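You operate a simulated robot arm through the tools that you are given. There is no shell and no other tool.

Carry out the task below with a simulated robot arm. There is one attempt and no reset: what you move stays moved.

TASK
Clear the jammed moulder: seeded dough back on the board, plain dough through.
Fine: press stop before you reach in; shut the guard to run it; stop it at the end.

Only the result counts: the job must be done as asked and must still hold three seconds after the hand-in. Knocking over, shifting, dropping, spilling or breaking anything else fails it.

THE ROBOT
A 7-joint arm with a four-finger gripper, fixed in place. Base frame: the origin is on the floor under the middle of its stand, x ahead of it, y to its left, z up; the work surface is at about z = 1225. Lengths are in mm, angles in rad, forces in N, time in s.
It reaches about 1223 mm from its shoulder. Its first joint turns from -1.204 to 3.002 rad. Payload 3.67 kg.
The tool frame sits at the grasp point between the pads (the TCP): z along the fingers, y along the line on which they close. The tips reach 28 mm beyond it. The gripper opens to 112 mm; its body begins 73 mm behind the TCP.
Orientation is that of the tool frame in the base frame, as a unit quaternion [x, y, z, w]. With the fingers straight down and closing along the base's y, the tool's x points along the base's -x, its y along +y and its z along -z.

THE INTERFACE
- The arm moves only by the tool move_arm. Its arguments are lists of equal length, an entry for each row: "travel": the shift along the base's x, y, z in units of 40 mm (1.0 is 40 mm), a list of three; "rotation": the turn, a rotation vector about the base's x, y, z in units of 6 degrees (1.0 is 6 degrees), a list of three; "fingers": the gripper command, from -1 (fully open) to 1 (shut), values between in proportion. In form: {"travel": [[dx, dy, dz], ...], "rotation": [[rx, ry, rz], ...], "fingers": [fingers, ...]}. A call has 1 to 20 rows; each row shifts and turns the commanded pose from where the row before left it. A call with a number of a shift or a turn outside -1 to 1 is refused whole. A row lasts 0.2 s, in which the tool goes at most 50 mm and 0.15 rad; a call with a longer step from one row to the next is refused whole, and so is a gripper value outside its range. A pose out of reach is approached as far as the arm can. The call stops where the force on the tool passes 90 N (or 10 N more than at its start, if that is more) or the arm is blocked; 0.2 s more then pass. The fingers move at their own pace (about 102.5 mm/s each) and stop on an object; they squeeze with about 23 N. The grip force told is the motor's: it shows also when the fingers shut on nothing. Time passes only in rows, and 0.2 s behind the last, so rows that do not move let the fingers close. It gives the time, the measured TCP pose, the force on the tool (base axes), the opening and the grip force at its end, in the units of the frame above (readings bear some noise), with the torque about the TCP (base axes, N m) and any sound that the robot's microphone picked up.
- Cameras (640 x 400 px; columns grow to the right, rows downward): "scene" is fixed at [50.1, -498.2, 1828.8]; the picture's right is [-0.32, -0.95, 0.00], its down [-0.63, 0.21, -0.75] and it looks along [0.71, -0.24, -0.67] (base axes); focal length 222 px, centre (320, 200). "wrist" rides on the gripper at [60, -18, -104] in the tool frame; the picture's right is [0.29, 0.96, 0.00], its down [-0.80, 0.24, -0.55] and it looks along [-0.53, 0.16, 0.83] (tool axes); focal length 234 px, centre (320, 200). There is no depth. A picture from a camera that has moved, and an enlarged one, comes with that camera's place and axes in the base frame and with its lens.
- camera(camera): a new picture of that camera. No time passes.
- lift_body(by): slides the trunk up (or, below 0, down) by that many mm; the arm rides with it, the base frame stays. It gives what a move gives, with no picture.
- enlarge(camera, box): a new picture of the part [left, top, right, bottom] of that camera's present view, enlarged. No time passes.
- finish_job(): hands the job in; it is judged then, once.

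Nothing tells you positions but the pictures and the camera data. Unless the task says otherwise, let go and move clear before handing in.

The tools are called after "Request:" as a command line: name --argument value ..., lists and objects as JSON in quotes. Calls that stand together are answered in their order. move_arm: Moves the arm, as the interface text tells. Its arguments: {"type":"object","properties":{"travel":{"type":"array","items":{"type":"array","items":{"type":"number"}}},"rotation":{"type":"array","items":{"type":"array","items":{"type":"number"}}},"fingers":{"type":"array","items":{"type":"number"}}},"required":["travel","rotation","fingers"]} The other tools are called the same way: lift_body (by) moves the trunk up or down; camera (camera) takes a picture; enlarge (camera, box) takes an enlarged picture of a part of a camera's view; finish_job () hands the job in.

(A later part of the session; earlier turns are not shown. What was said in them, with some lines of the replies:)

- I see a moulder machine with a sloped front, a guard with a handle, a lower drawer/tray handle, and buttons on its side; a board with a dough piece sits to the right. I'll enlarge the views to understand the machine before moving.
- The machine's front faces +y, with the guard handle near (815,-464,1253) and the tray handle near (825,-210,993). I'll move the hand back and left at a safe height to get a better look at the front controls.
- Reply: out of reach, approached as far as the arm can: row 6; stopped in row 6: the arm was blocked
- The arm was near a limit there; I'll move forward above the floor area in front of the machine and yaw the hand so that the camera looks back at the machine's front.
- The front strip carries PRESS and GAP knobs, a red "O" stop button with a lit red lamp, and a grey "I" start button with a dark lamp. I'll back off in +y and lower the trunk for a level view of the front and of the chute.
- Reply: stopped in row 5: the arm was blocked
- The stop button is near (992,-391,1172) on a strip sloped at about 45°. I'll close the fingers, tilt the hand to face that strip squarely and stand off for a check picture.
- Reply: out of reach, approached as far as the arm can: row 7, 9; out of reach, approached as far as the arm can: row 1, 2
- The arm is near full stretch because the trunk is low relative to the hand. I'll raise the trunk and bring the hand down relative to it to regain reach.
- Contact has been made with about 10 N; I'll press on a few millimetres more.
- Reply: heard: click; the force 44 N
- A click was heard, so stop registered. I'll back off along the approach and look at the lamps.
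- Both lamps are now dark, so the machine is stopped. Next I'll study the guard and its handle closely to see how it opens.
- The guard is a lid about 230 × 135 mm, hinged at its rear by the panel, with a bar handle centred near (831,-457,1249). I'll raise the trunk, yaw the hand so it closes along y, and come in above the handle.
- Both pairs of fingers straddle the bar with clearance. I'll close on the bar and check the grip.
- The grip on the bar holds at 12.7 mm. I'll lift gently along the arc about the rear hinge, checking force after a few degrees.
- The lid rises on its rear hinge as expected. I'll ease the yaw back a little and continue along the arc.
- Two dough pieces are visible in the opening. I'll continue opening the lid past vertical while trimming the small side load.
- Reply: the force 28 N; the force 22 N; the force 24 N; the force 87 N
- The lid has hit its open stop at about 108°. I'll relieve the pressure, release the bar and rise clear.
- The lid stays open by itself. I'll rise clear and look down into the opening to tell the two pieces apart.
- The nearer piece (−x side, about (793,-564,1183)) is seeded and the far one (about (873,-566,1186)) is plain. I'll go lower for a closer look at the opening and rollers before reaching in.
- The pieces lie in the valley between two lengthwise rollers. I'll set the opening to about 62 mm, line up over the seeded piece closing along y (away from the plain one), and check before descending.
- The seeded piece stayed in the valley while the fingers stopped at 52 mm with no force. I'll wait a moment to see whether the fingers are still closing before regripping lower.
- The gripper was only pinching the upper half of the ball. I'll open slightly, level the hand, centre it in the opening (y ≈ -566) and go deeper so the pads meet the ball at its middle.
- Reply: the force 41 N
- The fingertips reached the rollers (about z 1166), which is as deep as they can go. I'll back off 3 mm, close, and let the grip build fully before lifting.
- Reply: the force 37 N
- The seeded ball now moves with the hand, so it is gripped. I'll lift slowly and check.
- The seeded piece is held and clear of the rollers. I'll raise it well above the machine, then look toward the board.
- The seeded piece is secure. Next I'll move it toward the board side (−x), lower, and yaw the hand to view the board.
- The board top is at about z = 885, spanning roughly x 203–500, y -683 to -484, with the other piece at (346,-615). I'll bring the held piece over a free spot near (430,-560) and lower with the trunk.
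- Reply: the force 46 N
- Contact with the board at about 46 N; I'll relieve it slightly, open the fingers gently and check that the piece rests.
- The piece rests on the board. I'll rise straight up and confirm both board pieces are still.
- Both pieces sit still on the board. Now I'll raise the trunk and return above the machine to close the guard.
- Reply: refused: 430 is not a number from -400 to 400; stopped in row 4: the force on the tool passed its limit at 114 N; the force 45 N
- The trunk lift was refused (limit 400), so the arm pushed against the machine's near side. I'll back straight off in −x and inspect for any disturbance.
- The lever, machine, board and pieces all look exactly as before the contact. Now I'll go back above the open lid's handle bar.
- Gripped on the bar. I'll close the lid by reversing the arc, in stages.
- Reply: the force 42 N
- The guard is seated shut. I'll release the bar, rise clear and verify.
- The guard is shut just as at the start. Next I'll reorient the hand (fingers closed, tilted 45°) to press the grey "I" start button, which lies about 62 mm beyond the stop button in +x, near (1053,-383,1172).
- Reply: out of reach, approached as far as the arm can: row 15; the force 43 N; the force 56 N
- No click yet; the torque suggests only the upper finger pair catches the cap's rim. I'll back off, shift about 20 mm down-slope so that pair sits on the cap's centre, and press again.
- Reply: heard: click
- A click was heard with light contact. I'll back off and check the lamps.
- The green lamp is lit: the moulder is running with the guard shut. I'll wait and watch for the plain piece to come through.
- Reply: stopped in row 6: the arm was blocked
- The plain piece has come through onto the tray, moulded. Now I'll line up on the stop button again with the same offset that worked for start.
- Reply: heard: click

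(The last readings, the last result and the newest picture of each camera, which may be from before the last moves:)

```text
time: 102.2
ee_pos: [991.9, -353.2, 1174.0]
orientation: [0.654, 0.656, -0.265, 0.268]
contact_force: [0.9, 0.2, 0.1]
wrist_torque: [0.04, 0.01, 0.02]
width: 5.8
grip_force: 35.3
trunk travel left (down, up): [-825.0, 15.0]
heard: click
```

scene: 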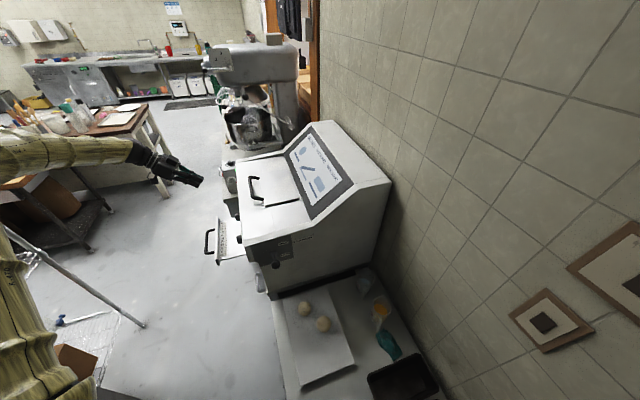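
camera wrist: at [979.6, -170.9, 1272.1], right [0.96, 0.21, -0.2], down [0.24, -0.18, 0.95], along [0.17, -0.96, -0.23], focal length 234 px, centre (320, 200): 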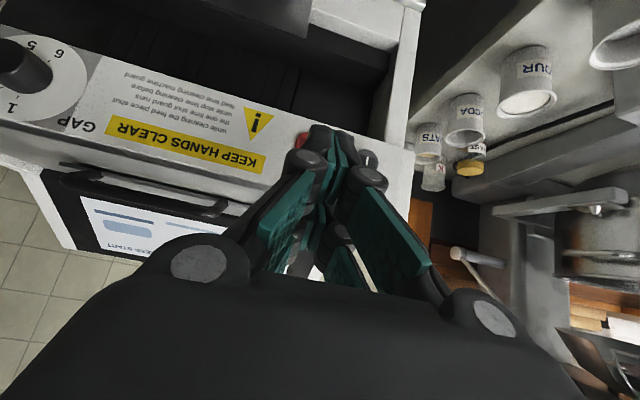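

A click was heard on stop. I'll back off and check that the green lamp is out.

Request:
move_arm --travel '[[0, 0.4, 0.4], [0, 0.6, 0.6], [-0.4, 0.4, 0.4], [-0.8, 0.1, 0.2], [-0.8, 0, 0.2]]' --rotation '[[0, 0, 0], [0, 0, 0], [0, 0, 0], [0, 0, 0], [0, 0, 0]]' --fingers '[1, 1, 1, 1, 1]'

Request:
camera --camera "wrist"

Request:
enlarge --camera "wrist" --box '[200, 0, 480, 220]'

```text
time: 103.4
ee_pos: [908.0, -295.0, 1244.8]
orientation: [0.654, 0.656, -0.268, 0.266]
contact_force: [0.0, 0.2, -0.6]
wrist_torque: [-0.01, 0.0, 0.01]
width: 0.1
grip_force: 35.5
trunk travel left (down, up): [-825.0, 15.0]
```

```text
taken
camera wrist: at [891.5, -180.6, 1275.9], right [0.96, 0.21, -0.2], down [0.24, -0.18, 0.95], along [0.16, -0.96, -0.23], focal length 234 px, centre (320, 200)
```

wrist: 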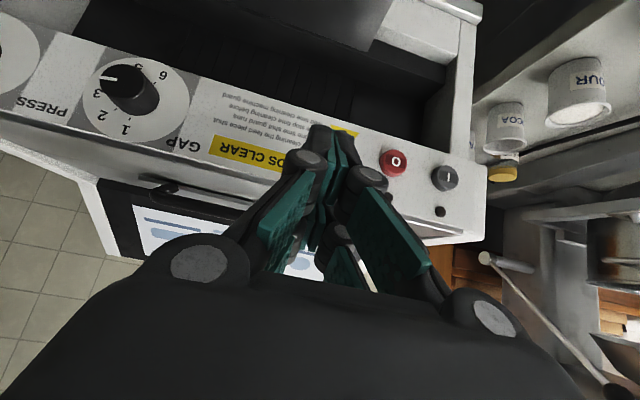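

```text
1.82 times, centred on (340, 110) of wrist
camera zoom: at [891.5, -180.6, 1275.9], right [0.96, 0.21, -0.2], down [0.24, -0.18, 0.95], along [0.16, -0.96, -0.23], focal length 426 px, centre (284, 364)
```

zoom: 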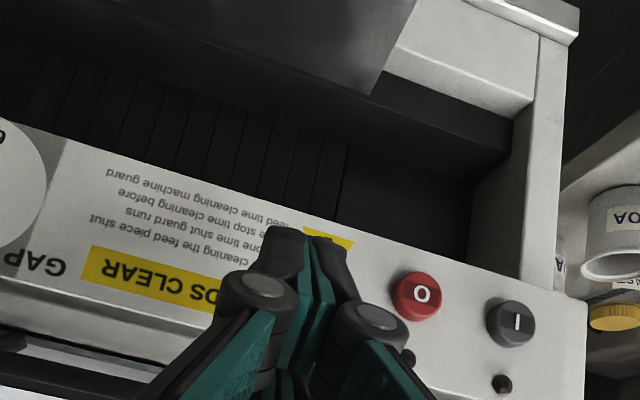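

The machine is stopped. I'll withdraw the hand to a clear position and check the tray, guard and board before handing in.

Request:
move_arm --travel '[[0, 0.1, 0.8], [0, 0.1, 0.8], [-0.2, 0, 0.8], [-0.3, 0, 0.8], [-0.3, 0, 0.8], [-0.3, 0, 0.8], [-0.3, 0, 0.8], [-0.3, 0, 0.8]]' --rotation '[[0.95, 0, 0], [0.95, 0, 0], [0.95, 0, 0], [0.95, 0, 0], [0.95, 0, 0], [0.95, 0, 0], [0.95, 0, 0], [0.8, 0, 0]]' --fingers '[1, 1, 1, 1, 0, -0.5, -1, -1]'

Request:
camera --camera "wrist"

Request:
enlarge --camera "wrist" --box '[200, 20, 440, 220]'

Request:
camera --camera "scene"

```text
time: 105.2
ee_pos: [843.7, -287.5, 1502.3]
orientation: [0.706, 0.708, 0.005, -0.002]
contact_force: [-0.1, 0.2, 0.2]
wrist_torque: [0.0, -0.01, 0.0]
width: 112.1
grip_force: 0.0
trunk travel left (down, up): [-825.0, 15.0]
```

```text
taken
camera wrist: at [824.7, -228.2, 1605.7], right [0.96, 0.29, 0.01], down [0.24, -0.8, 0.55], along [0.16, -0.52, -0.84], focal length 234 px, centre (320, 200)
```

wrist: 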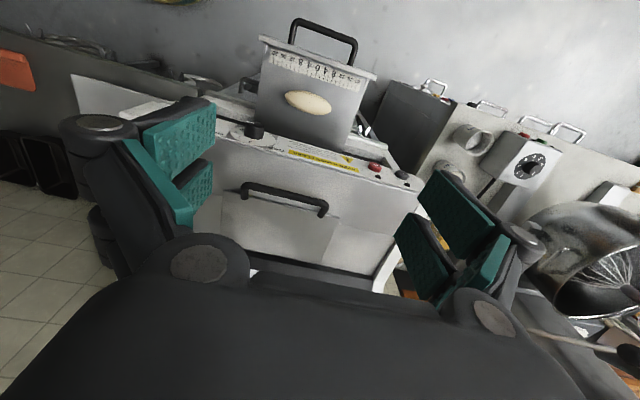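

```text
2.00 times, centred on (320, 120) of wrist
camera zoom: at [824.7, -228.2, 1605.7], right [0.96, 0.29, 0.01], down [0.24, -0.8, 0.55], along [0.16, -0.52, -0.84], focal length 468 px, centre (320, 360)
```

zoom: 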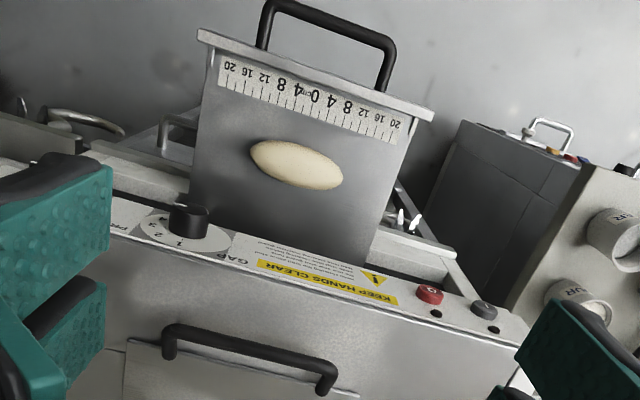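

```text
taken
```

scene: 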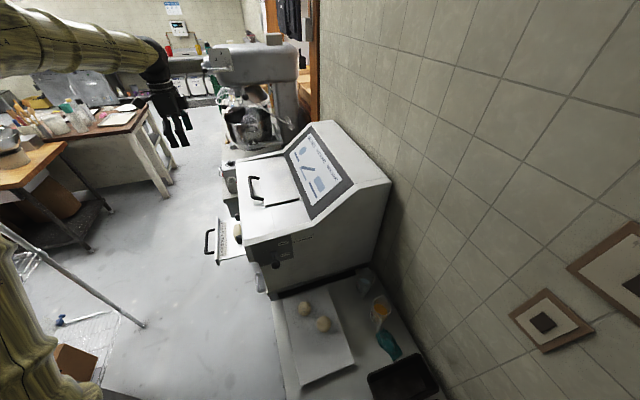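

The plain piece rests moulded on the tray and the seeded piece sits on the board beside the other one. The guard is shut, both lamps are dark and the hand is clear, so I'm handing in.

Request:
finish_job

```text
The job is handed in.
```

The moulder is cleared. The seeded dough is back on the board, and the plain dough went through and is lying moulded on the tray.

- **Stop before reaching in:** I pressed stop (click heard, red lamp went out) before opening the guard and lifting the seeded piece out.
- **Running it:** I shut the guard before pressing start. The first press on start didn't register; after I shifted the fingers the second one did, and the green lamp came on.
- **Stopped at the end:** I pressed stop again once the plain piece was on the tray. Both lamps are dark and the guard is still shut.

**One bump:** after I set the seeded piece down, a trunk lift was refused and the arm pushed into the near side of the machine with about 114 N. It stopped on its own and I backed off. In the pictures afterwards the machine, the flour-duster lever, the board and the dough pieces looked unchanged.

The flour duster is still set to OPEN, as I found it.
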